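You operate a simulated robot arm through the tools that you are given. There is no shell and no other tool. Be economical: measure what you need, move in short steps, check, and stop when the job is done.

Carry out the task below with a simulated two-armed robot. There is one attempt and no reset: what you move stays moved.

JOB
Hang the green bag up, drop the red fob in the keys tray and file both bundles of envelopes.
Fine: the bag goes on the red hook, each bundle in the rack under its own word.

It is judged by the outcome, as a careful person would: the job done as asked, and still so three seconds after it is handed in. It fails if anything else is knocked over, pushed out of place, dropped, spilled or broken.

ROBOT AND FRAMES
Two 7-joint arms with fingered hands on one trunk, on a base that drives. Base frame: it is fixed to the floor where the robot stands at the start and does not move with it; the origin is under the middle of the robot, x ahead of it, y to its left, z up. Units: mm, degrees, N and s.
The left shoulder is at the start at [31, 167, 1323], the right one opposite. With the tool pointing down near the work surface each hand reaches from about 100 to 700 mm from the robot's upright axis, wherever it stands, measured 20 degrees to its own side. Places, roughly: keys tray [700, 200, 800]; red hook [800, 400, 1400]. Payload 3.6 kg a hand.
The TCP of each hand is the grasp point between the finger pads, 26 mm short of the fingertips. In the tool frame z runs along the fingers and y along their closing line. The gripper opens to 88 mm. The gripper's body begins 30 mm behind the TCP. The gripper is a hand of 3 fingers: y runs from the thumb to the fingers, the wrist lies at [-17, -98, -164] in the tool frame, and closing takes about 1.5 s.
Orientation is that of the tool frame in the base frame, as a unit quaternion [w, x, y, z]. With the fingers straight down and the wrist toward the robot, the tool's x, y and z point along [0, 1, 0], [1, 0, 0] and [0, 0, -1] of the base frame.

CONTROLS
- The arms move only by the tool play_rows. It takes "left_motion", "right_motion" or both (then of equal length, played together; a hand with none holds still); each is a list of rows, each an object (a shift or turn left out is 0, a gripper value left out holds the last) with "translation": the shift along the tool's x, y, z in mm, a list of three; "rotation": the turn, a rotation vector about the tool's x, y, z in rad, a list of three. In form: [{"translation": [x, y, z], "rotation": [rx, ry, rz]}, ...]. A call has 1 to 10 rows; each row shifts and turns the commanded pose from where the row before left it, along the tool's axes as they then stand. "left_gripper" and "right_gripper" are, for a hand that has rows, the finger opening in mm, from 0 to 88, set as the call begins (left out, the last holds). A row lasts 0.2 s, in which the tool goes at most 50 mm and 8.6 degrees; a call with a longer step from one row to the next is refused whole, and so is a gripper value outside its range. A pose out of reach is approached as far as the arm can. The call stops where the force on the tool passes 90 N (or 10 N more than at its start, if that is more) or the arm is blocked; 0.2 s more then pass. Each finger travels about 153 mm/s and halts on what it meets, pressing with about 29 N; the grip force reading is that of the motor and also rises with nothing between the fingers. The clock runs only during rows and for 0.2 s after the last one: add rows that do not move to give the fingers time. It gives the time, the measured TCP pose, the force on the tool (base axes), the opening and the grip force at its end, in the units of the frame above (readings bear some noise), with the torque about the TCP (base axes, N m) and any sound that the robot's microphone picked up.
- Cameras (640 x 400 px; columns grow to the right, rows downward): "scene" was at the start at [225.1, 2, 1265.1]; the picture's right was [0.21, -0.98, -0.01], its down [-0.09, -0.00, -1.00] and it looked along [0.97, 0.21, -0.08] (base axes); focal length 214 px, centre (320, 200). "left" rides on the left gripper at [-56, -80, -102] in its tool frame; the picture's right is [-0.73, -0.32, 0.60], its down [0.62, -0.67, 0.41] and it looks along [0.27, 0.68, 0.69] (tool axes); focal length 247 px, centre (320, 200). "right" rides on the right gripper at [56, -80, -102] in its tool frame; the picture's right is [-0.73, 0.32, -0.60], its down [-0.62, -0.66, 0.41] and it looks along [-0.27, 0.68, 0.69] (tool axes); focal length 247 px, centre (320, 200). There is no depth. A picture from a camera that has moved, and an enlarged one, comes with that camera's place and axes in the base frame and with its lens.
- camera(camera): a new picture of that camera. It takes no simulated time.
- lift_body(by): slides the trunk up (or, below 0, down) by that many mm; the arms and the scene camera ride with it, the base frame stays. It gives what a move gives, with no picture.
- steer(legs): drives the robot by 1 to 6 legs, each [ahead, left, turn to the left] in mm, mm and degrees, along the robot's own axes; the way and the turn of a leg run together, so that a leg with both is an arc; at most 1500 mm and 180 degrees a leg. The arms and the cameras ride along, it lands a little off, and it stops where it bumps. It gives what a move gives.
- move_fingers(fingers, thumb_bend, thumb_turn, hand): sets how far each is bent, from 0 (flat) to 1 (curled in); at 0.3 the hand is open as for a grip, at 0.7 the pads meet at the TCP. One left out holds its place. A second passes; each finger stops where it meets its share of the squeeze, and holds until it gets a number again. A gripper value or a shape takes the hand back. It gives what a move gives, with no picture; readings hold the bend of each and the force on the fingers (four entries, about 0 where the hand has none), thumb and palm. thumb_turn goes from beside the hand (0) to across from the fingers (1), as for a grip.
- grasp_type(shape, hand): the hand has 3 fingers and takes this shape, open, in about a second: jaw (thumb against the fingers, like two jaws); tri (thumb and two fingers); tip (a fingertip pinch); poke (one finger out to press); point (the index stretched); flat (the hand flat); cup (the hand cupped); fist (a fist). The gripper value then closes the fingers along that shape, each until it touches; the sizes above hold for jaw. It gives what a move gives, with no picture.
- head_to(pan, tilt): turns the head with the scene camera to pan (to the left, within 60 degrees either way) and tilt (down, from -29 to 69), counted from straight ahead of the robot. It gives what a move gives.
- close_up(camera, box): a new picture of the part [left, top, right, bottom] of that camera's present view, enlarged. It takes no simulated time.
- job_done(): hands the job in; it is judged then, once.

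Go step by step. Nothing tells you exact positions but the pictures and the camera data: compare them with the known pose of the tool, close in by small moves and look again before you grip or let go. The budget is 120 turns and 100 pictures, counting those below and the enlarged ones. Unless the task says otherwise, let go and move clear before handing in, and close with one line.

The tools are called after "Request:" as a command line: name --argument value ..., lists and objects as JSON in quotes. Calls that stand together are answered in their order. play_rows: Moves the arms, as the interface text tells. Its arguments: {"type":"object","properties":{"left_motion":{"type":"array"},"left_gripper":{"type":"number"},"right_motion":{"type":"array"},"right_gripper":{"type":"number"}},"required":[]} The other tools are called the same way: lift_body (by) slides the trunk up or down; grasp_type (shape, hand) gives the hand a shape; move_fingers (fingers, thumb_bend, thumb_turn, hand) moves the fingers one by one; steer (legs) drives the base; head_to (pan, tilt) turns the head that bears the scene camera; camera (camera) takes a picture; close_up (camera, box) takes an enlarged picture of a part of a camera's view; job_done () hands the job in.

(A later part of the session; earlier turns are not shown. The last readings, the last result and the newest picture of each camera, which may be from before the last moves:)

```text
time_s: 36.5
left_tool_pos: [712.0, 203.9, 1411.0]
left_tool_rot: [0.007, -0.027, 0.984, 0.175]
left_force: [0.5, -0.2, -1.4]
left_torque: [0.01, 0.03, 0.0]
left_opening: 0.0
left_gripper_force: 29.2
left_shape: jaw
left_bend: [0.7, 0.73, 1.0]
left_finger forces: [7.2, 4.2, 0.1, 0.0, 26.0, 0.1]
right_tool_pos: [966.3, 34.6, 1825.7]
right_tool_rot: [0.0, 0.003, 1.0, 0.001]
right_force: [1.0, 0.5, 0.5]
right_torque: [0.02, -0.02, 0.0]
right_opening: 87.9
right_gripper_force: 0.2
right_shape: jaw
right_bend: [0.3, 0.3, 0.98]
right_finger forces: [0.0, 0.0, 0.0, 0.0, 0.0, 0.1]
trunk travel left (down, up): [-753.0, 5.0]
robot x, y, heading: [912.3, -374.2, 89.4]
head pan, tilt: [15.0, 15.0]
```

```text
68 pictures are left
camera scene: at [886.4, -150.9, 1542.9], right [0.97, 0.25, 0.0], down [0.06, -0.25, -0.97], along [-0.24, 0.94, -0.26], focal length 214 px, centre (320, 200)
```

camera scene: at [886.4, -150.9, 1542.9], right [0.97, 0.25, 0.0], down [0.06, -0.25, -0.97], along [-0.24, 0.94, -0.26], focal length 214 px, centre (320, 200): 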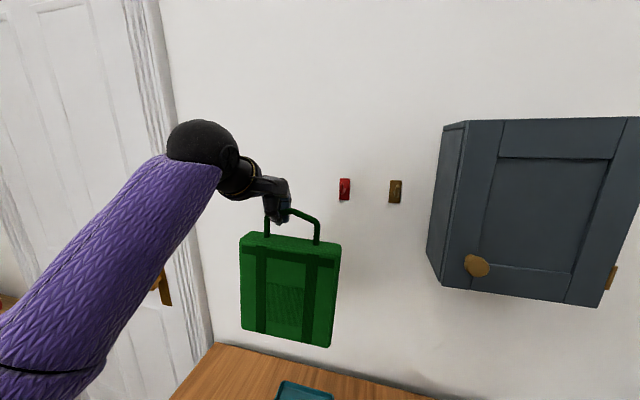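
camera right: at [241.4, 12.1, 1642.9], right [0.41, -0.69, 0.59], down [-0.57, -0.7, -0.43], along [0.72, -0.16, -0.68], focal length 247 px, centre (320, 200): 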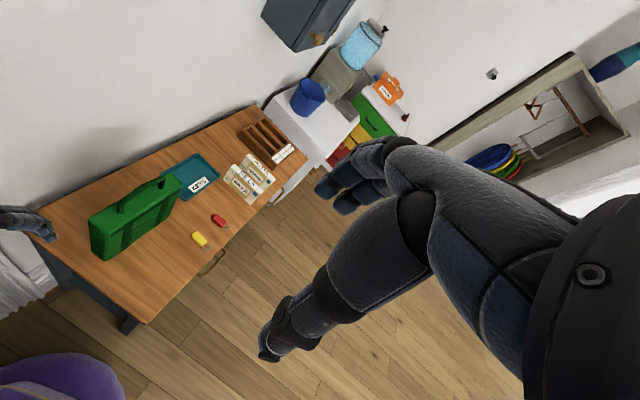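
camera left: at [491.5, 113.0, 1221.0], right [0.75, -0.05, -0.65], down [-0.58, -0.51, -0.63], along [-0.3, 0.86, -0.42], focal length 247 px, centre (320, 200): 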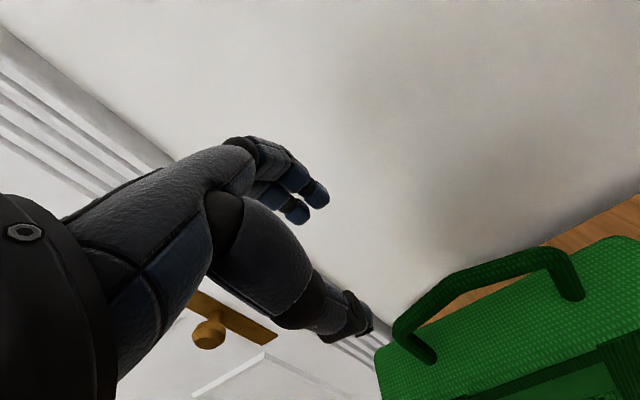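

Request:
close_up --camera "scene" --box '[320, 160, 420, 220]'

Request:
close_up --camera "scene" --box '[230, 160, 360, 260]'

Request:
camera --camera "left"

```text
6.40 times, centred on (370, 190) of scene
camera zoom: at [886.4, -150.9, 1542.9], right [0.97, 0.25, 0.0], down [0.06, -0.25, -0.97], along [-0.24, 0.94, -0.26], focal length 1373 px, centre (0, 264)
```

zoom: 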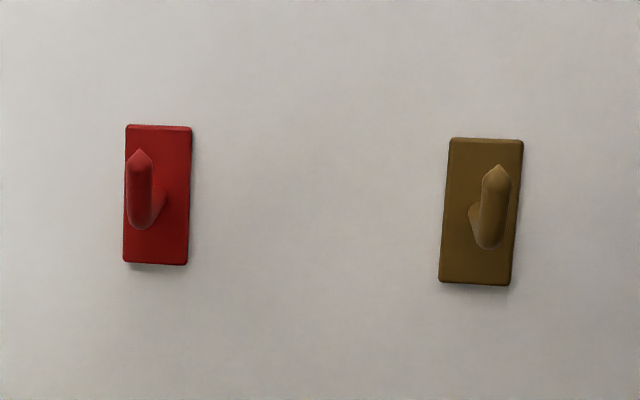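

```text
4.00 times, centred on (295, 210) of scene
camera zoom: at [886.4, -150.9, 1542.9], right [0.97, 0.25, 0.0], down [0.06, -0.25, -0.97], along [-0.24, 0.94, -0.26], focal length 858 px, centre (420, 160)
```

zoom: 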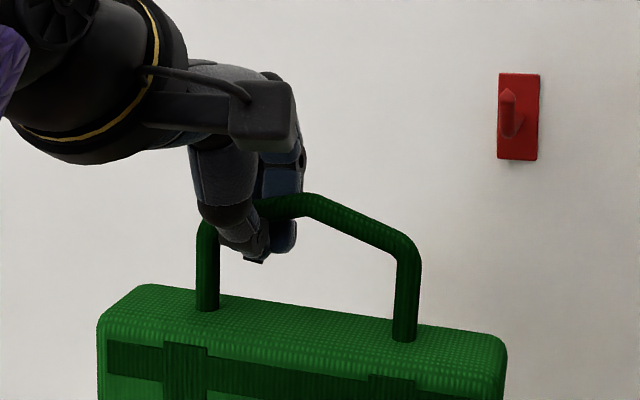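

```text
65 pictures are left
camera left: at [772.8, 95.2, 1480.5], right [0.75, -0.05, -0.66], down [-0.58, -0.51, -0.63], along [-0.3, 0.86, -0.42], focal length 247 px, centre (320, 200)
```

left: 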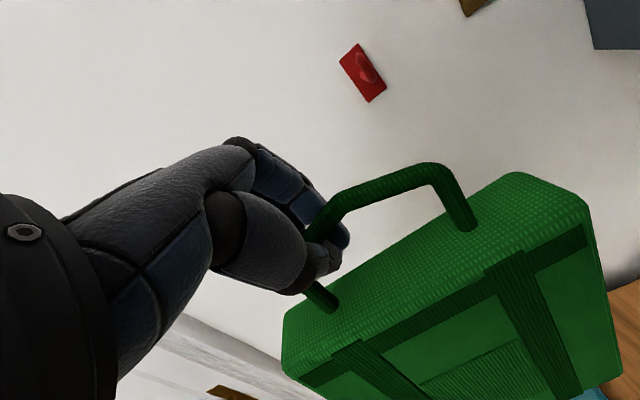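

Hook triangulates to x≈810, plate face y≈417, upright at y≈366 with tip z≈1450. Handle peak is at TCP +28 in x; I raise the bag above tip height and align with the hook slightly right of the peak, then drive closer.

Request:
play_rows --left_motion '[{"translation": [-10, 2.5, -8.5]}, {"translation": [-10, 2.5, -8.5]}, {"translation": [-10, 2.5, -8.5]}, {"translation": [-10, 2.5, -8.5]}, {"translation": [-10, 2.5, -8.5]}, {"translation": [-9, 2.5, -8.5]}, {}]'

Request:
steer --legs '[[55, 0, 0]]'

```text
time_s: 38.1
left_tool_pos: [768.7, 203.1, 1466.4]
left_tool_rot: [0.007, -0.027, 0.984, 0.176]
left_force: [-0.4, 0.3, -1.7]
left_torque: [-0.01, 0.03, -0.02]
left_opening: 0.1
left_gripper_force: 29.1
left_shape: jaw
left_bend: [0.7, 0.73, 1.0]
left_finger forces: [7.2, 4.5, 0.0, 0.1, 26.0, 0.0]
right_tool_pos: [964.5, 34.1, 1824.8]
right_tool_rot: [0.0, 0.004, 1.0, 0.0]
right_force: [0.9, -0.2, -0.3]
right_torque: [0.0, -0.01, -0.02]
right_opening: 88.0
right_gripper_force: 0.1
right_shape: jaw
right_bend: [0.3, 0.3, 0.98]
right_finger forces: [0.0, 0.0, 0.0, 0.0, 0.1, 0.1]
trunk travel left (down, up): [-753.0, 5.0]
robot x, y, heading: [907.7, -372.9, 89.4]
head pan, tilt: [15.0, 15.0]
```

```text
time_s: 39.1
left_tool_pos: [768.3, 251.6, 1469.0]
left_tool_rot: [0.007, -0.028, 0.984, 0.178]
left_force: [-0.6, -0.4, -0.6]
left_torque: [-0.02, 0.04, 0.03]
left_opening: 0.4
left_gripper_force: 29.6
left_shape: jaw
left_bend: [0.71, 0.73, 1.0]
left_finger forces: [6.5, 5.4, 0.1, 0.0, 25.3, 0.1]
right_tool_pos: [965.2, 81.7, 1827.6]
right_tool_rot: [0.0, 0.002, 1.0, 0.003]
right_force: [0.2, -0.3, 1.0]
right_torque: [0.06, 0.02, 0.0]
right_opening: 87.8
right_gripper_force: 0.0
right_shape: jaw
right_bend: [0.3, 0.3, 0.98]
right_finger forces: [0.0, 0.0, 0.0, 0.1, 0.1, 0.0]
trunk travel left (down, up): [-753.0, 5.0]
robot x, y, heading: [908.8, -319.3, 89.4]
head pan, tilt: [15.0, 15.0]
```

Request:
play_rows --left_motion '[{"translation": [-1.5, 18, 6.5]}, {"translation": [-1.5, 18, 6.5]}, {"translation": [-1.5, 18, 6.5]}, {"translation": [-1.5, 18, 6.5]}, {}]'

Request:
close_up --camera "scene" --box '[220, 140, 420, 265]'

Request:
camera --camera "left"

```text
time_s: 40.3
left_tool_pos: [769.6, 334.0, 1467.4]
left_tool_rot: [0.006, -0.026, 0.984, 0.176]
left_force: [0.5, 0.1, -1.5]
left_torque: [-0.04, 0.04, 0.02]
left_opening: 0.2
left_gripper_force: 28.8
left_shape: jaw
left_bend: [0.71, 0.73, 1.0]
left_finger forces: [6.0, 5.1, 0.0, 0.1, 25.7, 0.0]
right_tool_pos: [965.0, 88.1, 1824.8]
right_tool_rot: [0.001, 0.003, 1.0, 0.001]
right_force: [0.5, 0.2, 0.2]
right_torque: [0.01, 0.0, -0.03]
right_opening: 88.0
right_gripper_force: 0.1
right_shape: jaw
right_bend: [0.3, 0.3, 0.98]
right_finger forces: [0.0, 0.1, 0.0, 0.0, 0.0, 0.0]
trunk travel left (down, up): [-753.0, 5.0]
robot x, y, heading: [906.6, -316.9, 89.6]
head pan, tilt: [15.0, 15.0]
```

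```text
3.20 times, centred on (320, 202) of scene
camera zoom: at [885.6, -97.0, 1543.1], right [0.97, 0.25, 0.0], down [0.07, -0.25, -0.97], along [-0.24, 0.94, -0.26], focal length 686 px, centre (320, 192)
```

zoom: 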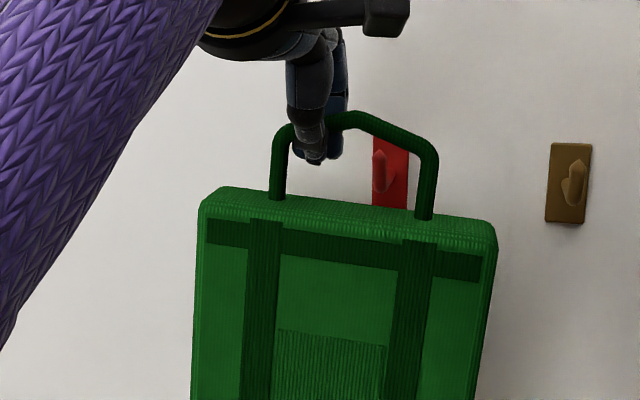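

```text
63 pictures are left
camera left: at [830.9, 225.6, 1535.6], right [0.75, -0.05, -0.66], down [-0.58, -0.51, -0.63], along [-0.3, 0.86, -0.42], focal length 247 px, centre (320, 200)
```

left: 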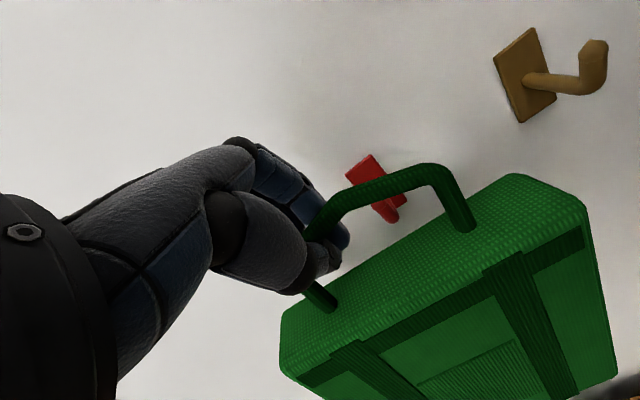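

Handle clears the hook tip by about 13 mm. I advance the remaining ~54 mm toward the wall.

Request:
play_rows --left_motion '[{"translation": [-0.6, 12.6, 4.7]}, {"translation": [-0.6, 12.6, 4.7]}, {"translation": [-0.6, 12.6, 4.7]}, {"translation": [-0.6, 12.6, 4.7]}, {}]'

Request:
close_up --camera "scene" --box '[260, 130, 420, 230]'

Request:
close_up --camera "left" --box '[220, 60, 620, 310]'

```text
time_s: 41.5
left_tool_pos: [769.5, 386.6, 1468.3]
left_tool_rot: [0.006, -0.027, 0.984, 0.177]
left_force: [-0.3, -8.0, 0.5]
left_torque: [0.18, 0.03, -0.07]
left_opening: 0.0
left_gripper_force: 28.7
left_shape: jaw
left_bend: [0.7, 0.73, 1.0]
left_finger forces: [12.1, 6.9, 0.0, 0.0, 28.4, 0.0]
right_tool_pos: [964.2, 86.1, 1826.1]
right_tool_rot: [0.001, 0.002, 1.0, 0.002]
right_force: [0.3, -0.2, -0.5]
right_torque: [0.01, -0.02, 0.03]
right_opening: 87.8
right_gripper_force: 0.0
right_shape: jaw
right_bend: [0.3, 0.3, 0.98]
right_finger forces: [0.0, 0.0, 0.1, 0.1, 0.1, 0.0]
trunk travel left (down, up): [-753.0, 5.0]
robot x, y, heading: [913.8, -323.4, 89.5]
head pan, tilt: [15.0, 15.0]
```

```text
4.00 times, centred on (340, 180) of scene
camera zoom: at [885.4, -98.9, 1543.4], right [0.97, 0.25, 0.0], down [0.07, -0.25, -0.97], along [-0.24, 0.94, -0.26], focal length 858 px, centre (240, 280)
```

zoom: 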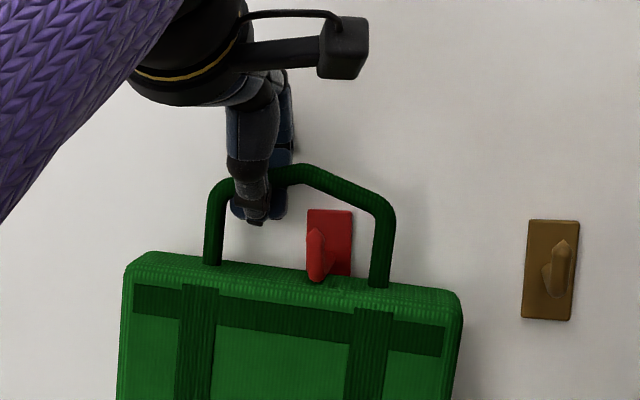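

```text
1.60 times, centred on (420, 185) of left
camera zoom: at [830.3, 277.0, 1537.3], right [0.75, -0.05, -0.66], down [-0.58, -0.51, -0.63], along [-0.3, 0.86, -0.41], focal length 395 px, centre (160, 224)
```

zoom: 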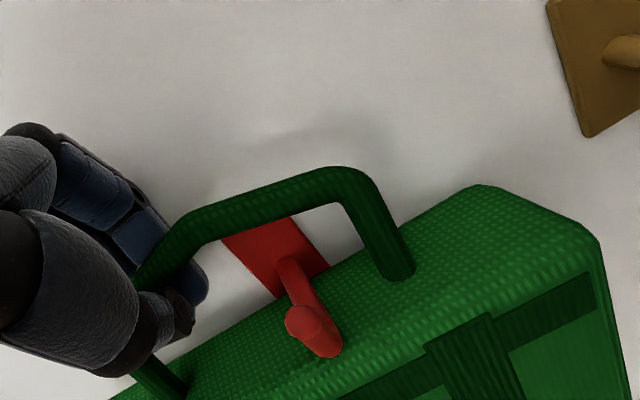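

The loop is over the hook with the upright in front of the bar. I lower it onto the peg.

Request:
play_rows --left_motion '[{"translation": [0.2, -4, 8.3]}, {"translation": [0.2, -3.6, 8.3]}, {"translation": [0.2, -3.6, 8.3]}, {"translation": [0.2, -3.6, 8.3]}, {}]'

Request:
close_up --camera "scene" --box '[260, 150, 420, 250]'

Request:
close_up --camera "left" --box '[220, 60, 620, 310]'

```text
time_s: 42.7
left_tool_pos: [770.0, 385.4, 1430.0]
left_tool_rot: [0.006, -0.027, 0.984, 0.175]
left_force: [-1.1, -4.5, -1.6]
left_torque: [0.05, -0.01, -0.03]
left_opening: 0.1
left_gripper_force: 29.0
left_shape: jaw
left_bend: [0.7, 0.73, 1.0]
left_finger forces: [8.9, 6.5, 0.0, 0.0, 27.7, 0.1]
right_tool_pos: [964.9, 87.7, 1825.6]
right_tool_rot: [0.0, 0.002, 1.0, 0.001]
right_force: [-0.1, -0.3, -0.5]
right_torque: [-0.01, 0.01, 0.0]
right_opening: 88.0
right_gripper_force: 0.1
right_shape: jaw
right_bend: [0.3, 0.3, 0.98]
right_finger forces: [0.1, 0.1, 0.1, 0.1, 0.0, 0.1]
trunk travel left (down, up): [-753.0, 5.0]
robot x, y, heading: [906.0, -316.4, 89.6]
head pan, tilt: [15.0, 15.0]
```

```text
4.00 times, centred on (340, 200) of scene
camera zoom: at [885.5, -96.9, 1543.0], right [0.97, 0.25, 0.0], down [0.07, -0.25, -0.97], along [-0.24, 0.94, -0.26], focal length 858 px, centre (240, 200)
```

zoom: 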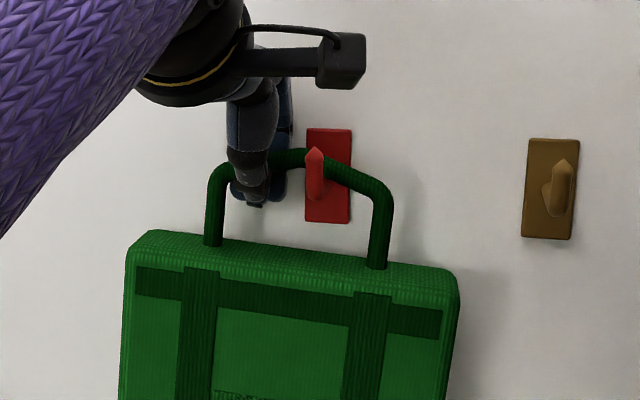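

```text
1.60 times, centred on (420, 185) of left
camera zoom: at [831.1, 277.1, 1498.7], right [0.75, -0.05, -0.66], down [-0.58, -0.51, -0.63], along [-0.3, 0.86, -0.42], focal length 395 px, centre (160, 224)
```

zoom: 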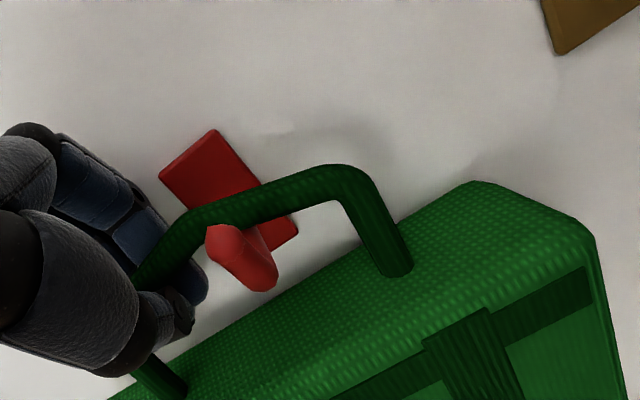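

Request:
play_rows --left_motion '[{"translation": [0.1, -1.6, 3.7]}, {"translation": [0.1, -1.6, 3.7]}, {}]'

Request:
close_up --camera "scene" --box '[260, 150, 420, 250]'

```text
time_s: 43.5
left_tool_pos: [770.1, 384.6, 1422.8]
left_tool_rot: [0.007, -0.027, 0.984, 0.176]
left_force: [1.1, -0.3, 0.8]
left_torque: [0.0, -0.04, -0.07]
left_opening: 0.0
left_gripper_force: 29.1
left_shape: jaw
left_bend: [0.7, 0.74, 1.0]
left_finger forces: [1.8, 6.4, 0.0, 0.0, 4.5, 0.0]
right_tool_pos: [965.4, 88.5, 1824.2]
right_tool_rot: [0.0, 0.003, 1.0, 0.001]
right_force: [-0.4, 0.5, 0.7]
right_torque: [0.0, 0.0, 0.02]
right_opening: 87.7
right_gripper_force: 0.2
right_shape: jaw
right_bend: [0.3, 0.3, 0.98]
right_finger forces: [0.1, 0.0, 0.0, 0.0, 0.0, 0.0]
trunk travel left (down, up): [-753.0, 5.0]
robot x, y, heading: [909.0, -315.4, 89.7]
head pan, tilt: [15.0, 15.0]
```

```text
4.00 times, centred on (340, 200) of scene
camera zoom: at [885.8, -96.2, 1543.0], right [0.97, 0.25, 0.0], down [0.06, -0.25, -0.97], along [-0.24, 0.93, -0.26], focal length 858 px, centre (240, 200)
```

zoom: 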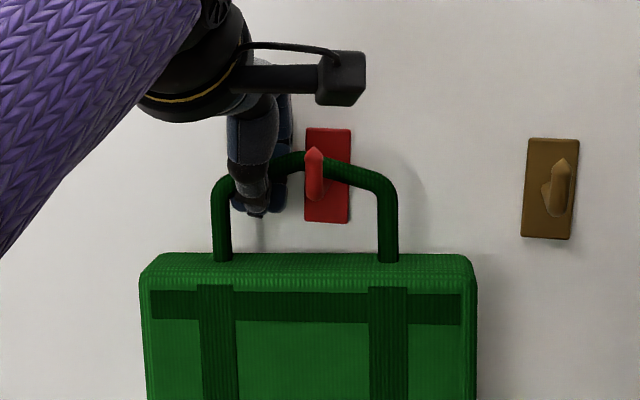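

The bag rests on the hook, level. I open the fingers moderately (wall close behind) and check.

Request:
play_rows --left_motion '[{}, {}, {}, {}]' --left_gripper 42

Request:
close_up --camera "left" --box '[220, 60, 620, 310]'

Request:
close_up --camera "scene" --box '[260, 150, 420, 250]'

```text
time_s: 44.5
left_tool_pos: [771.1, 375.2, 1423.5]
left_tool_rot: [0.006, -0.026, 0.985, 0.173]
left_force: [1.6, -39.0, -12.3]
left_torque: [0.52, 0.17, -0.36]
left_opening: 31.0
left_gripper_force: 0.1
left_shape: jaw
left_bend: [0.56, 0.69, 1.0]
left_finger forces: [38.7, 0.1, 0.0, 0.0, 0.0, 0.1]
right_tool_pos: [964.4, 79.3, 1828.2]
right_tool_rot: [0.0, 0.002, 1.0, 0.004]
right_force: [0.2, 0.1, -0.5]
right_torque: [-0.03, -0.01, 0.0]
right_opening: 87.8
right_gripper_force: 0.0
right_shape: jaw
right_bend: [0.3, 0.3, 0.98]
right_finger forces: [0.0, 0.0, 0.1, 0.0, 0.0, 0.1]
trunk travel left (down, up): [-753.0, 5.0]
robot x, y, heading: [905.6, -321.5, 89.6]
head pan, tilt: [15.0, 15.0]
```

```text
1.60 times, centred on (420, 185) of left
camera zoom: at [832.0, 268.0, 1491.5], right [0.75, -0.06, -0.66], down [-0.58, -0.52, -0.63], along [-0.3, 0.85, -0.42], focal length 395 px, centre (160, 224)
```

zoom: 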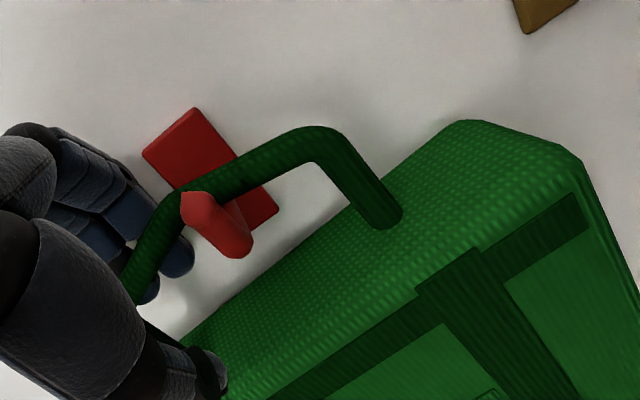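

```text
4.00 times, centred on (340, 200) of scene
camera zoom: at [885.8, -104.3, 1544.1], right [0.97, 0.25, 0.0], down [0.06, -0.25, -0.97], along [-0.24, 0.94, -0.25], focal length 858 px, centre (240, 200)
```

zoom: 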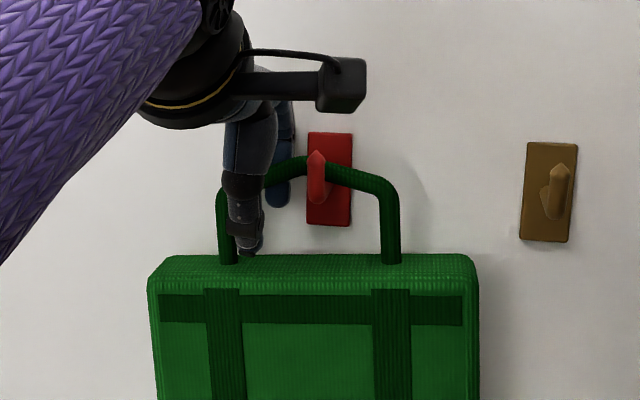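

Fingers press the wall; I narrow the opening a little, then go straight up.

Request:
play_rows --left_motion '[{}, {}, {}]' --left_gripper 27

Request:
close_up --camera "left" --box '[220, 60, 620, 310]'

```text
time_s: 45.3
left_tool_pos: [770.3, 378.3, 1426.2]
left_tool_rot: [0.007, -0.027, 0.984, 0.178]
left_force: [1.1, -29.3, -4.1]
left_torque: [0.61, 0.02, -0.24]
left_opening: 20.5
left_gripper_force: 0.2
left_shape: jaw
left_bend: [0.62, 0.73, 1.0]
left_finger forces: [29.7, 0.1, 0.1, 0.0, 0.0, 0.1]
right_tool_pos: [965.6, 80.6, 1827.7]
right_tool_rot: [0.0, 0.002, 1.0, 0.004]
right_force: [0.8, -0.1, 0.0]
right_torque: [0.01, 0.0, -0.01]
right_opening: 87.9
right_gripper_force: 0.1
right_shape: jaw
right_bend: [0.3, 0.3, 0.98]
right_finger forces: [0.0, 0.1, 0.1, 0.0, 0.0, 0.0]
trunk travel left (down, up): [-753.0, 5.0]
robot x, y, heading: [908.2, -318.5, 89.7]
head pan, tilt: [15.0, 15.0]
```

```text
1.60 times, centred on (420, 185) of left
camera zoom: at [831.4, 270.0, 1494.2], right [0.75, -0.05, -0.66], down [-0.58, -0.51, -0.63], along [-0.3, 0.86, -0.41], focal length 395 px, centre (160, 224)
```

zoom: 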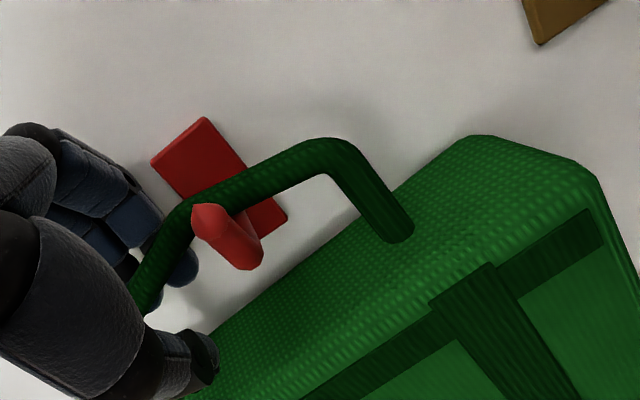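

Request:
play_rows --left_motion '[{"translation": [0.5, -9.4, -3.5]}, {}]'

Request:
play_rows --left_motion '[{"translation": [-0.3, 4.2, -11.3]}, {"translation": [-0.3, 4.2, -11.3]}, {}]'

Request:
close_up --camera "left" --box '[220, 60, 620, 310]'

Request:
close_up --camera "scene" --box '[260, 150, 420, 250]'

```text
time_s: 45.9
left_tool_pos: [769.9, 375.5, 1424.4]
left_tool_rot: [0.006, -0.028, 0.983, 0.179]
left_force: [-0.2, -6.0, 1.2]
left_torque: [0.26, -0.02, -0.06]
left_opening: 26.6
left_gripper_force: 0.1
left_shape: jaw
left_bend: [0.53, 0.73, 1.0]
left_finger forces: [6.1, 0.0, 0.0, 0.0, 0.0, 0.1]
right_tool_pos: [965.3, 89.1, 1824.9]
right_tool_rot: [0.0, 0.003, 1.0, 0.001]
right_force: [-0.1, 0.6, 0.1]
right_torque: [0.0, 0.01, 0.03]
right_opening: 87.8
right_gripper_force: 0.0
right_shape: jaw
right_bend: [0.3, 0.3, 0.98]
right_finger forces: [0.0, 0.0, 0.1, 0.1, 0.0, 0.0]
trunk travel left (down, up): [-753.0, 5.0]
robot x, y, heading: [907.3, -319.5, 89.5]
head pan, tilt: [15.0, 15.0]
```

```text
time_s: 46.7
left_tool_pos: [770.0, 374.4, 1446.9]
left_tool_rot: [0.006, -0.028, 0.984, 0.178]
left_force: [-0.6, -3.4, 0.0]
left_torque: [0.06, -0.04, -0.02]
left_opening: 26.6
left_gripper_force: 0.1
left_shape: jaw
left_bend: [0.52, 0.73, 1.0]
left_finger forces: [2.3, 0.1, 0.1, 0.0, 0.0, 0.0]
right_tool_pos: [964.6, 88.2, 1825.7]
right_tool_rot: [0.001, 0.003, 1.0, 0.001]
right_force: [-0.2, 0.0, 0.1]
right_torque: [0.05, -0.01, 0.0]
right_opening: 87.9
right_gripper_force: 0.1
right_shape: jaw
right_bend: [0.3, 0.3, 0.98]
right_finger forces: [0.1, 0.0, 0.0, 0.0, 0.0, 0.1]
trunk travel left (down, up): [-753.0, 5.0]
robot x, y, heading: [915.0, -319.2, 89.5]
head pan, tilt: [15.0, 15.0]
```

```text
1.60 times, centred on (420, 185) of left
camera zoom: at [831.0, 265.9, 1515.7], right [0.75, -0.05, -0.66], down [-0.58, -0.51, -0.63], along [-0.3, 0.86, -0.42], focal length 395 px, centre (160, 224)
```

zoom: 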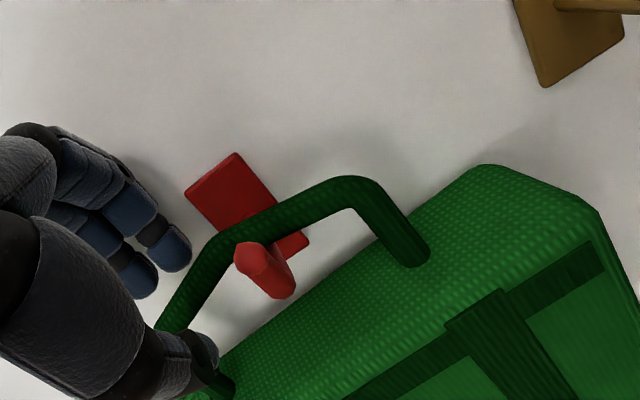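

```text
4.00 times, centred on (340, 200) of scene
camera zoom: at [885.6, -96.8, 1543.0], right [0.97, 0.25, 0.0], down [0.07, -0.25, -0.97], along [-0.24, 0.94, -0.26], focal length 858 px, centre (240, 200)
```

zoom: 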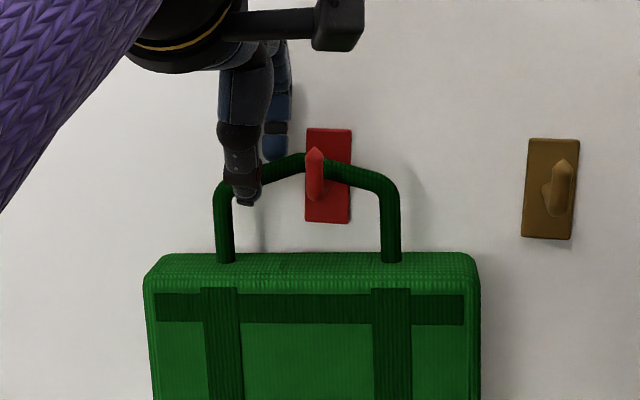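

Clean separation is under way; I continue straight up, then back away from the wall.

Request:
play_rows --left_motion '[{"translation": [-0.3, 4.5, -12]}, {"translation": [-0.3, 4.5, -12]}, {"translation": [-0.3, 4.5, -12]}, {"translation": [-0.3, 4.5, -12]}, {"translation": [0, -28, -10]}, {"translation": [0, -28, -10]}, {"translation": [0, -28, -10]}, {"translation": [0, -28, -10]}]'

Request:
close_up --camera "scene" --box '[220, 100, 460, 300]'

```text
time_s: 48.5
left_tool_pos: [775.9, 255.4, 1496.5]
left_tool_rot: [0.007, -0.027, 0.984, 0.176]
left_force: [0.2, 0.1, -0.4]
left_torque: [0.01, -0.01, 0.02]
left_opening: 26.9
left_gripper_force: 0.0
left_shape: jaw
left_bend: [0.52, 0.73, 1.0]
left_finger forces: [0.1, 0.0, 0.0, 0.0, 0.1, 0.0]
right_tool_pos: [965.7, 88.0, 1825.7]
right_tool_rot: [0.0, 0.003, 1.0, 0.0]
right_force: [-0.3, -0.3, -0.6]
right_torque: [0.04, 0.01, 0.0]
right_opening: 88.0
right_gripper_force: 0.1
right_shape: jaw
right_bend: [0.3, 0.3, 0.98]
right_finger forces: [0.0, 0.1, 0.0, 0.0, 0.0, 0.0]
trunk travel left (down, up): [-753.0, 5.0]
robot x, y, heading: [907.8, -319.2, 89.5]
head pan, tilt: [15.0, 15.0]
```

```text
2.00 times, centred on (340, 200) of scene
camera zoom: at [885.7, -97.2, 1543.1], right [0.97, 0.25, 0.0], down [0.07, -0.25, -0.97], along [-0.24, 0.94, -0.26], focal length 429 px, centre (280, 200)
```

zoom: 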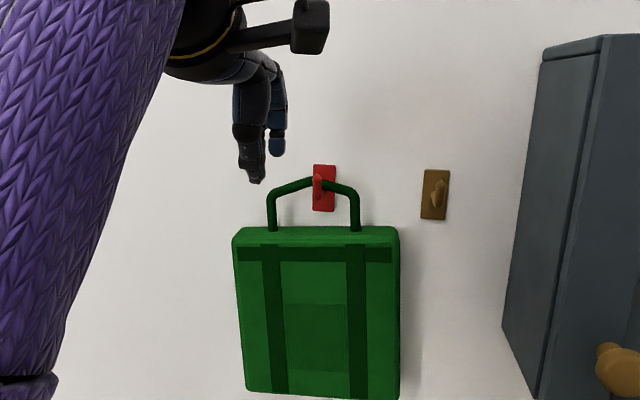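

The bag hangs on the red hook and stays. Next I back off, go left and face +x so the jaws close across the fob and the bundles, then lower the trunk.

Request:
steer --legs '[[-60, 0, 0], [0, 640, 0], [0, 0, -89.5]]'

Request:
lift_body --by -290

Request:
head_to --pan 35 --tilt 35

Request:
camera --camera "scene"

```text
time_s: 56.5
left_tool_pos: [833.4, -244.0, 1495.3]
left_tool_rot: [0.13, 0.678, 0.714, 0.119]
left_force: [0.6, 0.6, 1.1]
left_torque: [0.0, 0.05, 0.01]
left_opening: 27.3
left_gripper_force: 0.0
left_shape: jaw
left_bend: [0.52, 0.73, 1.0]
left_finger forces: [0.1, 0.0, 0.0, 0.1, 0.1, 0.0]
right_tool_pos: [664.1, -433.2, 1825.4]
right_tool_rot: [0.001, 0.711, 0.704, 0.001]
right_force: [0.0, -0.5, -0.2]
right_torque: [0.01, 0.05, 0.02]
right_opening: 88.0
right_gripper_force: 0.1
right_shape: jaw
right_bend: [0.3, 0.3, 0.98]
right_finger forces: [0.1, 0.0, 0.0, 0.0, 0.0, 0.0]
trunk travel left (down, up): [-753.0, 5.0]
robot x, y, heading: [256.3, -376.1, -0.5]
head pan, tilt: [15.0, 15.0]
```

```text
time_s: 59.4
left_tool_pos: [834.0, -244.2, 1205.9]
left_tool_rot: [0.13, 0.678, 0.714, 0.12]
left_force: [0.5, -0.9, 0.3]
left_torque: [0.05, -0.02, -0.03]
left_opening: 27.3
left_gripper_force: 0.2
left_shape: jaw
left_bend: [0.52, 0.73, 1.0]
left_finger forces: [0.0, 0.0, 0.0, 0.0, 0.0, 0.0]
right_tool_pos: [664.4, -431.9, 1536.2]
right_tool_rot: [0.001, 0.711, 0.703, 0.001]
right_force: [0.7, 1.0, -0.2]
right_torque: [-0.01, 0.0, 0.0]
right_opening: 87.8
right_gripper_force: 0.1
right_shape: jaw
right_bend: [0.3, 0.3, 0.98]
right_finger forces: [0.1, 0.1, 0.1, 0.1, 0.0, 0.0]
trunk travel left (down, up): [-463.0, 295.0]
robot x, y, heading: [257.1, -374.9, -0.9]
head pan, tilt: [15.0, 15.0]
```

```text
time_s: 60.2
left_tool_pos: [833.7, -245.0, 1205.3]
left_tool_rot: [0.13, 0.678, 0.714, 0.119]
left_force: [-0.3, -0.7, -0.1]
left_torque: [0.0, -0.02, -0.02]
left_opening: 27.1
left_gripper_force: 0.1
left_shape: jaw
left_bend: [0.52, 0.73, 1.0]
left_finger forces: [0.1, 0.1, 0.0, 0.0, 0.0, 0.0]
right_tool_pos: [664.2, -432.4, 1535.7]
right_tool_rot: [0.001, 0.711, 0.703, 0.002]
right_force: [-0.4, 0.4, -0.4]
right_torque: [-0.02, -0.02, 0.0]
right_opening: 87.9
right_gripper_force: 0.0
right_shape: jaw
right_bend: [0.3, 0.3, 0.98]
right_finger forces: [0.0, 0.0, 0.1, 0.0, 0.0, 0.1]
trunk travel left (down, up): [-463.0, 295.0]
robot x, y, heading: [257.9, -373.3, -0.6]
head pan, tilt: [35.0, 35.0]
```

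```text
51 pictures are left
camera scene: at [468.2, -325.5, 1216.4], right [0.56, -0.83, 0.0], down [-0.47, -0.32, -0.82], along [0.68, 0.46, -0.57], focal length 214 px, centre (320, 200)
```

scene: 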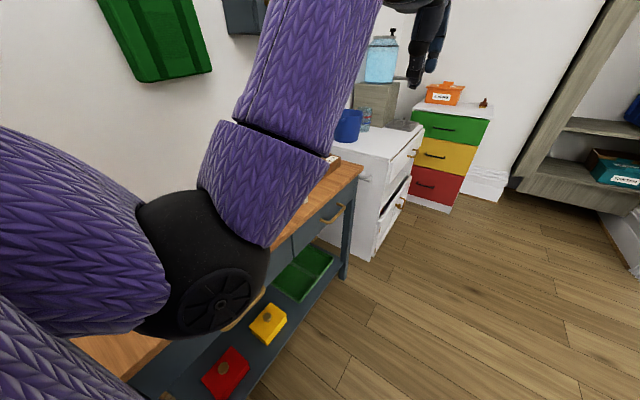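

Request:
play_rows --left_motion '[{"rotation": [0.118, 0.005, 0.017]}, {"rotation": [0.118, 0.005, 0.017]}, {"rotation": [0.118, 0.005, 0.017]}, {"translation": [38, -24, 0]}, {"translation": [38, -24, 0]}, {"translation": [38, -24, 0]}, {"translation": [38, -24, 0]}, {"translation": [38, -24, 0]}, {"translation": [38, -24, 0]}, {}]' --left_gripper 60

```text
time_s: 62.5
left_tool_pos: [705.4, -11.3, 1193.8]
left_tool_rot: [-0.001, 0.707, 0.708, 0.001]
left_force: [-0.3, -0.4, 0.1]
left_torque: [0.01, -0.01, -0.01]
left_opening: 59.7
left_gripper_force: 0.2
left_shape: jaw
left_bend: [0.36, 0.57, 0.99]
left_finger forces: [0.0, 0.0, 0.0, 0.0, 0.0, 0.1]
left hand out of reach, approached as far as the arm can: row 7, 8
right_tool_pos: [665.3, -432.6, 1535.6]
right_tool_rot: [0.0, 0.711, 0.703, 0.001]
right_force: [0.6, 0.2, 0.1]
right_torque: [0.02, 0.01, 0.0]
right_opening: 87.8
right_gripper_force: 0.1
right_shape: jaw
right_bend: [0.3, 0.3, 0.98]
right_finger forces: [0.0, 0.0, 0.0, 0.0, 0.0, 0.0]
trunk travel left (down, up): [-463.0, 295.0]
robot x, y, heading: [258.7, -374.4, -0.5]
head pan, tilt: [35.0, 35.0]
```

Request:
play_rows --left_motion '[{"translation": [15, -7, 28]}, {"translation": [15, -7, 28]}, {"translation": [15, -7, 28]}, {"translation": [15, -7, 28]}, {"translation": [15, -7, 28]}, {}]'

Request:
camera --camera "left"

Request:
camera --camera "scene"

```text
time_s: 63.9
left_tool_pos: [670.6, 62.4, 1051.9]
left_tool_rot: [0.0, 0.708, 0.706, 0.001]
left_force: [0.0, -0.7, -0.2]
left_torque: [-0.02, 0.04, 0.01]
left_opening: 59.9
left_gripper_force: 0.0
left_shape: jaw
left_bend: [0.36, 0.57, 0.99]
left_finger forces: [0.0, 0.0, 0.1, 0.0, 0.0, 0.0]
right_tool_pos: [665.9, -433.6, 1536.0]
right_tool_rot: [0.001, 0.711, 0.704, 0.001]
right_force: [0.0, -0.1, -0.3]
right_torque: [0.01, 0.03, 0.02]
right_opening: 87.9
right_gripper_force: 0.1
right_shape: jaw
right_bend: [0.3, 0.3, 0.98]
right_finger forces: [0.1, 0.0, 0.0, 0.0, 0.0, 0.0]
trunk travel left (down, up): [-463.0, 295.0]
robot x, y, heading: [259.4, -373.8, -0.7]
head pan, tilt: [35.0, 35.0]
```

```text
50 pictures are left
camera left: at [591.1, 6.4, 1153.6], right [-0.32, -0.73, -0.6], down [-0.67, 0.62, -0.41], along [0.68, 0.27, -0.69], focal length 247 px, centre (320, 200)
```

left: 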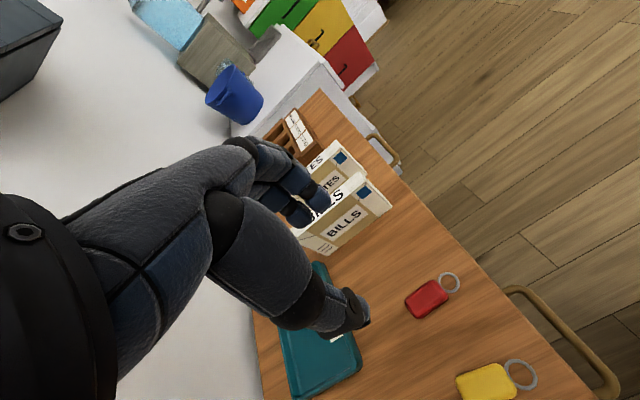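

```text
49 pictures are left
camera scene: at [468.3, -325.8, 1216.3], right [0.56, -0.83, 0.0], down [-0.47, -0.32, -0.82], along [0.68, 0.46, -0.57], focal length 214 px, centre (320, 200)
```

scene: 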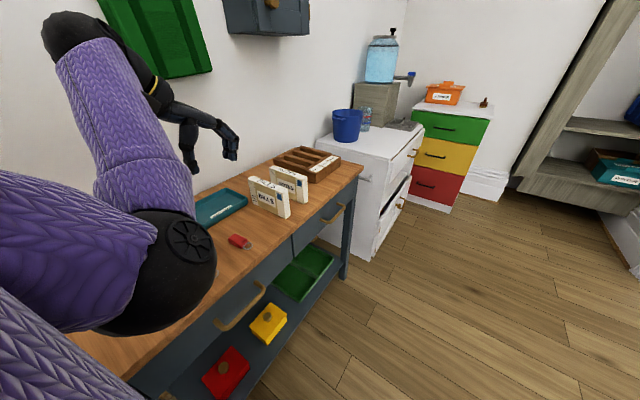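

The fob is at about (676, 68), aligned along y, so the jaws can close across x. I descend in stages.

Request:
play_rows --left_motion '[{"translation": [1.4, 1, 30]}, {"translation": [1.4, 1, 30]}, {"translation": [1.4, 1, 30]}, {"translation": [1.4, 1, 30]}, {"translation": [0.4, 1, 30]}, {}]'

Request:
camera --camera "left"

Request:
head_to --pan 30 --tilt 50

Request:
camera --camera "scene"

```text
time_s: 65.2
left_tool_pos: [679.7, 69.6, 903.2]
left_tool_rot: [0.0, 0.707, 0.707, 0.0]
left_force: [0.4, -0.3, 0.0]
left_torque: [0.02, 0.03, 0.0]
left_opening: 59.8
left_gripper_force: 0.1
left_shape: jaw
left_bend: [0.36, 0.57, 0.99]
left_finger forces: [0.1, 0.0, 0.0, 0.0, 0.1, 0.1]
right_tool_pos: [665.6, -431.8, 1535.7]
right_tool_rot: [0.001, 0.711, 0.704, 0.001]
right_force: [0.5, 0.8, 0.1]
right_torque: [0.01, -0.01, -0.02]
right_opening: 87.9
right_gripper_force: 0.1
right_shape: jaw
right_bend: [0.3, 0.3, 0.98]
right_finger forces: [0.0, 0.1, 0.0, 0.0, 0.0, 0.1]
trunk travel left (down, up): [-463.0, 295.0]
robot x, y, heading: [257.5, -375.4, -0.8]
head pan, tilt: [35.0, 35.0]
```

```text
48 pictures are left
camera left: at [599.4, 12.0, 1004.3], right [-0.32, -0.73, -0.6], down [-0.67, 0.62, -0.41], along [0.68, 0.27, -0.69], focal length 247 px, centre (320, 200)
```

left: 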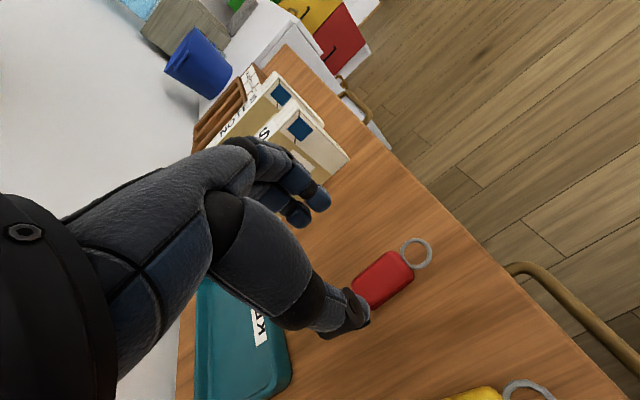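

```text
time_s: 66.0
left_tool_pos: [679.5, 68.9, 903.1]
left_tool_rot: [-0.001, 0.707, 0.707, 0.0]
left_force: [-0.1, -0.2, 0.0]
left_torque: [0.04, 0.01, 0.0]
left_opening: 59.6
left_gripper_force: 0.1
left_shape: jaw
left_bend: [0.36, 0.57, 0.99]
left_finger forces: [0.0, 0.1, 0.0, 0.0, 0.0, 0.0]
right_tool_pos: [664.7, -433.5, 1536.3]
right_tool_rot: [0.001, 0.711, 0.703, 0.001]
right_force: [-1.4, 0.5, 0.3]
right_torque: [-0.01, 0.01, 0.01]
right_opening: 87.9
right_gripper_force: 0.1
right_shape: jaw
right_bend: [0.3, 0.3, 0.98]
right_finger forces: [0.0, 0.1, 0.0, 0.0, 0.0, 0.0]
trunk travel left (down, up): [-463.0, 295.0]
robot x, y, heading: [256.7, -376.2, -0.4]
head pan, tilt: [30.0, 50.0]
```

```text
47 pictures are left
camera scene: at [462.5, -337.2, 1194.7], right [0.49, -0.87, 0.0], down [-0.67, -0.37, -0.64], along [0.56, 0.31, -0.77], focal length 214 px, centre (320, 200)
```

scene: 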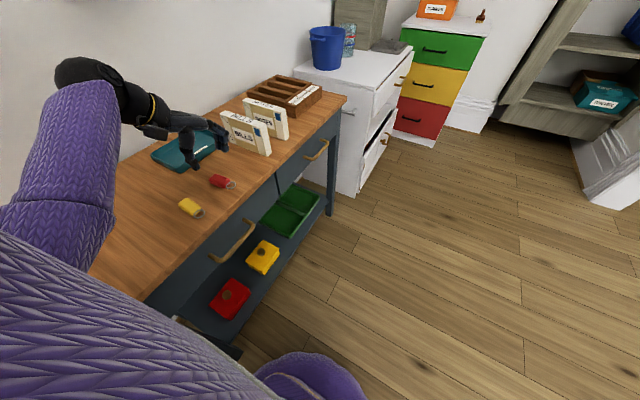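

Request:
play_rows --left_motion '[{"translation": [0, -0.5, 18]}, {"translation": [0, -0.5, 18]}, {"translation": [0, -0.5, 18]}, {"translation": [0, -0.5, 18]}, {}]'

Request:
camera --camera "left"

```text
time_s: 67.2
left_tool_pos: [676.6, 71.0, 830.8]
left_tool_rot: [0.0, 0.707, 0.707, 0.001]
left_force: [0.4, 0.3, -0.5]
left_torque: [0.02, 0.02, -0.03]
left_opening: 59.7
left_gripper_force: 0.0
left_shape: jaw
left_bend: [0.36, 0.57, 0.99]
left_finger forces: [0.0, 0.1, 0.0, 0.1, 0.1, 0.0]
right_tool_pos: [666.1, -432.5, 1535.6]
right_tool_rot: [0.001, 0.711, 0.703, 0.001]
right_force: [0.7, 0.7, 0.6]
right_torque: [0.01, -0.01, 0.05]
right_opening: 88.0
right_gripper_force: 0.1
right_shape: jaw
right_bend: [0.3, 0.3, 0.98]
right_finger forces: [0.0, 0.0, 0.0, 0.0, 0.0, 0.0]
trunk travel left (down, up): [-463.0, 295.0]
robot x, y, heading: [254.4, -374.4, -0.7]
head pan, tilt: [30.0, 50.0]
```

```text
46 pictures are left
camera left: at [596.6, 13.3, 932.4], right [-0.32, -0.73, -0.6], down [-0.66, 0.62, -0.41], along [0.68, 0.27, -0.69], focal length 247 px, centre (320, 200)
```

left: 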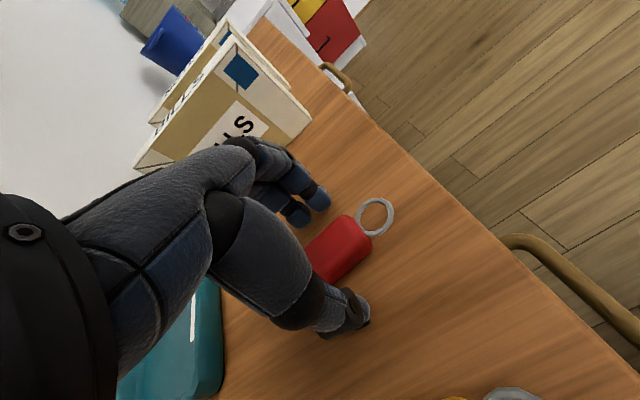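

The fob is between the fingers. I close and lift slightly.

Request:
play_rows --left_motion '[{}, {}, {}, {}, {}, {}]' --left_gripper 0

Request:
play_rows --left_motion '[{"translation": [0, 0, -20]}, {"translation": [0, 0, -20]}, {"translation": [0, 0, -20]}, {"translation": [0, 0, -20]}, {}]'

Request:
camera --camera "left"

```text
time_s: 68.6
left_tool_pos: [676.0, 70.2, 830.9]
left_tool_rot: [-0.001, 0.707, 0.707, 0.0]
left_force: [0.1, 0.4, -0.1]
left_torque: [-0.01, -0.03, -0.02]
left_opening: 21.7
left_gripper_force: 28.9
left_shape: jaw
left_bend: [0.57, 0.73, 1.0]
left_finger forces: [13.9, 12.5, 0.1, 0.0, 26.3, 0.0]
right_tool_pos: [664.7, -432.2, 1536.5]
right_tool_rot: [0.001, 0.711, 0.703, 0.001]
right_force: [-0.5, -0.8, -0.1]
right_torque: [0.03, -0.03, -0.04]
right_opening: 88.3
right_gripper_force: 0.1
right_shape: jaw
right_bend: [0.3, 0.3, 0.98]
right_finger forces: [0.0, 0.1, 0.0, 0.1, 0.0, 0.0]
trunk travel left (down, up): [-463.0, 295.0]
robot x, y, heading: [255.4, -372.7, -0.4]
head pan, tilt: [30.0, 50.0]
```

```text
time_s: 69.8
left_tool_pos: [677.6, 71.0, 910.6]
left_tool_rot: [-0.001, 0.707, 0.707, 0.0]
left_force: [0.5, 0.4, 0.2]
left_torque: [-0.03, -0.02, 0.01]
left_opening: 21.7
left_gripper_force: 28.8
left_shape: jaw
left_bend: [0.57, 0.73, 1.0]
left_finger forces: [13.9, 12.6, 0.1, 0.0, 26.3, 0.0]
right_tool_pos: [665.2, -432.2, 1536.7]
right_tool_rot: [0.001, 0.711, 0.703, 0.001]
right_force: [0.6, 0.1, 0.2]
right_torque: [0.01, -0.02, 0.07]
right_opening: 87.7
right_gripper_force: 0.1
right_shape: jaw
right_bend: [0.3, 0.3, 0.98]
right_finger forces: [0.1, 0.0, 0.0, 0.0, 0.1, 0.0]
trunk travel left (down, up): [-463.0, 295.0]
robot x, y, heading: [258.5, -373.2, -0.8]
head pan, tilt: [30.0, 50.0]
```

```text
45 pictures are left
camera left: at [597.4, 13.7, 1012.8], right [-0.32, -0.73, -0.6], down [-0.67, 0.62, -0.41], along [0.68, 0.27, -0.69], focal length 247 px, centre (320, 200)
```

left: 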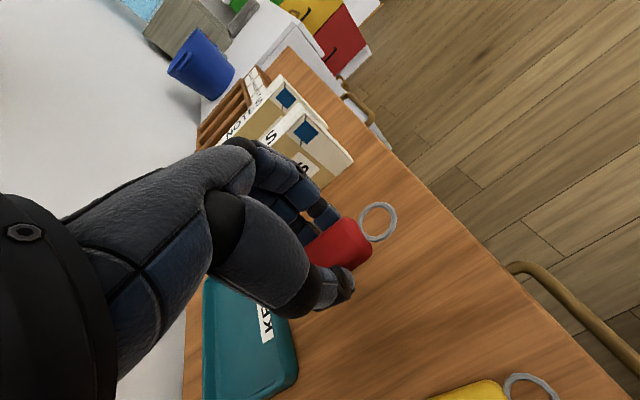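

Fob is held. The tray spans x 645–812, y 185–308; I raise, edge the base closer, and carry the fob over the tray.

Request:
play_rows --left_motion '[{"translation": [0, 0, -25]}, {"translation": [0, 0, -25]}, {}]'

Request:
steer --legs '[[30, 50, 0]]'

Request:
play_rows --left_motion '[{"translation": [22, 0, 0]}, {"translation": [22, 0, 0]}, {"translation": [22, 0, 0]}, {"translation": [22, 0, 0]}, {"translation": [22, 0, 0]}, {}]'

Request:
camera --camera "left"

```text
time_s: 70.6
left_tool_pos: [676.4, 72.6, 960.9]
left_tool_rot: [-0.001, 0.708, 0.706, 0.001]
left_force: [-0.1, 0.7, -0.5]
left_torque: [0.0, -0.01, -0.05]
left_opening: 21.7
left_gripper_force: 28.7
left_shape: jaw
left_bend: [0.57, 0.73, 1.0]
left_finger forces: [13.7, 12.6, 0.1, 0.1, 26.3, 0.1]
right_tool_pos: [665.0, -432.0, 1535.5]
right_tool_rot: [0.0, 0.711, 0.703, 0.0]
right_force: [0.5, -0.4, -0.1]
right_torque: [-0.01, 0.01, 0.01]
right_opening: 87.8
right_gripper_force: 0.0
right_shape: jaw
right_bend: [0.3, 0.3, 0.98]
right_finger forces: [0.0, 0.0, 0.0, 0.0, 0.1, 0.0]
trunk travel left (down, up): [-463.0, 295.0]
robot x, y, heading: [259.0, -374.6, -0.6]
head pan, tilt: [30.0, 50.0]
```

```text
time_s: 71.6
left_tool_pos: [707.4, 122.7, 960.7]
left_tool_rot: [-0.001, 0.707, 0.707, -0.001]
left_force: [0.0, -0.3, 0.3]
left_torque: [-0.01, 0.0, -0.02]
left_opening: 21.7
left_gripper_force: 29.3
left_shape: jaw
left_bend: [0.57, 0.73, 1.0]
left_finger forces: [13.7, 12.6, 0.1, 0.1, 26.3, 0.0]
right_tool_pos: [696.4, -380.7, 1535.4]
right_tool_rot: [0.001, 0.71, 0.704, 0.0]
right_force: [0.0, 1.0, 0.0]
right_torque: [-0.03, 0.01, 0.01]
right_opening: 87.8
right_gripper_force: 0.0
right_shape: jaw
right_bend: [0.3, 0.3, 0.98]
right_finger forces: [0.1, 0.0, 0.0, 0.0, 0.0, 0.0]
trunk travel left (down, up): [-463.0, 295.0]
robot x, y, heading: [286.5, -323.1, -0.6]
head pan, tilt: [30.0, 50.0]
```

```text
time_s: 73.0
left_tool_pos: [705.8, 231.0, 961.0]
left_tool_rot: [-0.001, 0.707, 0.707, 0.001]
left_force: [0.8, 0.9, 0.1]
left_torque: [0.0, 0.01, -0.02]
left_opening: 21.6
left_gripper_force: 29.3
left_shape: jaw
left_bend: [0.57, 0.73, 1.0]
left_finger forces: [13.7, 12.6, 0.0, 0.0, 26.3, 0.0]
right_tool_pos: [694.4, -382.9, 1535.3]
right_tool_rot: [0.001, 0.71, 0.704, 0.0]
right_force: [1.0, -0.2, -0.1]
right_torque: [0.03, 0.02, 0.01]
right_opening: 87.8
right_gripper_force: 0.0
right_shape: jaw
right_bend: [0.3, 0.3, 0.98]
right_finger forces: [0.0, 0.0, 0.0, 0.0, 0.1, 0.1]
trunk travel left (down, up): [-463.0, 295.0]
robot x, y, heading: [284.7, -323.1, -0.6]
head pan, tilt: [30.0, 50.0]
```

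```text
44 pictures are left
camera left: at [626.4, 174.2, 1062.2], right [-0.32, -0.73, -0.6], down [-0.67, 0.62, -0.41], along [0.68, 0.27, -0.69], focal length 247 px, centre (320, 200)
```

left: 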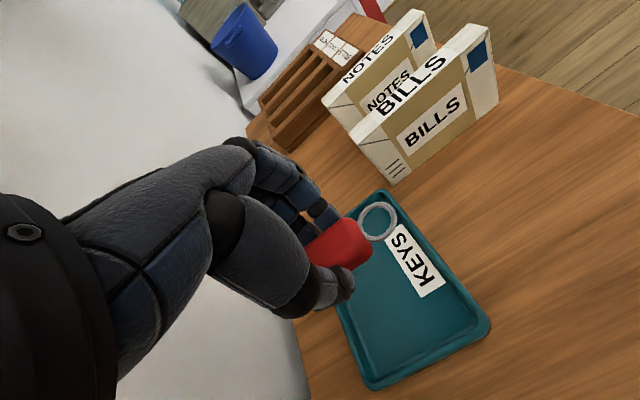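

Request:
play_rows --left_motion '[{"translation": [7, 14, 0]}, {"translation": [7, 14, 0]}, {"translation": [0, 0, 24]}, {"translation": [0, 0, 24]}, {"translation": [0, 0, 24]}, {"translation": [0, 0, 24]}, {"translation": [0, 0, 12]}, {}]'

Request:
camera --camera "left"

```text
time_s: 74.8
left_tool_pos: [734.0, 246.3, 854.8]
left_tool_rot: [-0.001, 0.707, 0.707, 0.0]
left_force: [0.9, 0.2, -0.2]
left_torque: [0.0, 0.01, 0.0]
left_opening: 21.5
left_gripper_force: 29.2
left_shape: jaw
left_bend: [0.57, 0.73, 1.0]
left_finger forces: [13.6, 12.8, 0.1, 0.0, 26.3, 0.1]
right_tool_pos: [695.3, -383.3, 1536.5]
right_tool_rot: [0.001, 0.71, 0.704, 0.0]
right_force: [-0.2, -0.2, -0.3]
right_torque: [0.02, 0.04, -0.02]
right_opening: 87.8
right_gripper_force: 0.1
right_shape: jaw
right_bend: [0.3, 0.3, 0.98]
right_finger forces: [0.0, 0.0, 0.1, 0.0, 0.0, 0.0]
trunk travel left (down, up): [-463.0, 295.0]
robot x, y, heading: [284.8, -326.6, -0.7]
head pan, tilt: [30.0, 50.0]
```

```text
43 pictures are left
camera left: at [654.5, 189.3, 954.4], right [-0.32, -0.73, -0.6], down [-0.67, 0.62, -0.41], along [0.68, 0.27, -0.69], focal length 247 px, centre (320, 200)
```

left: 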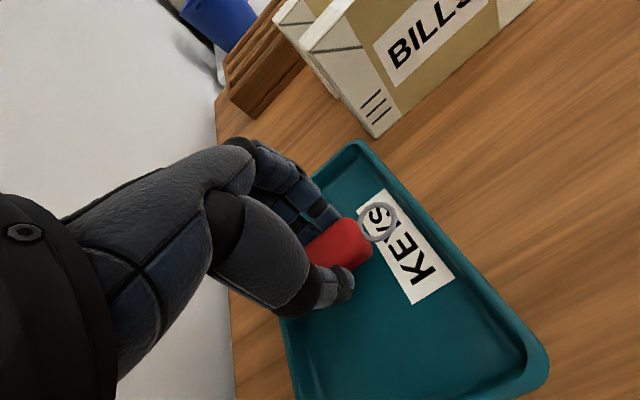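

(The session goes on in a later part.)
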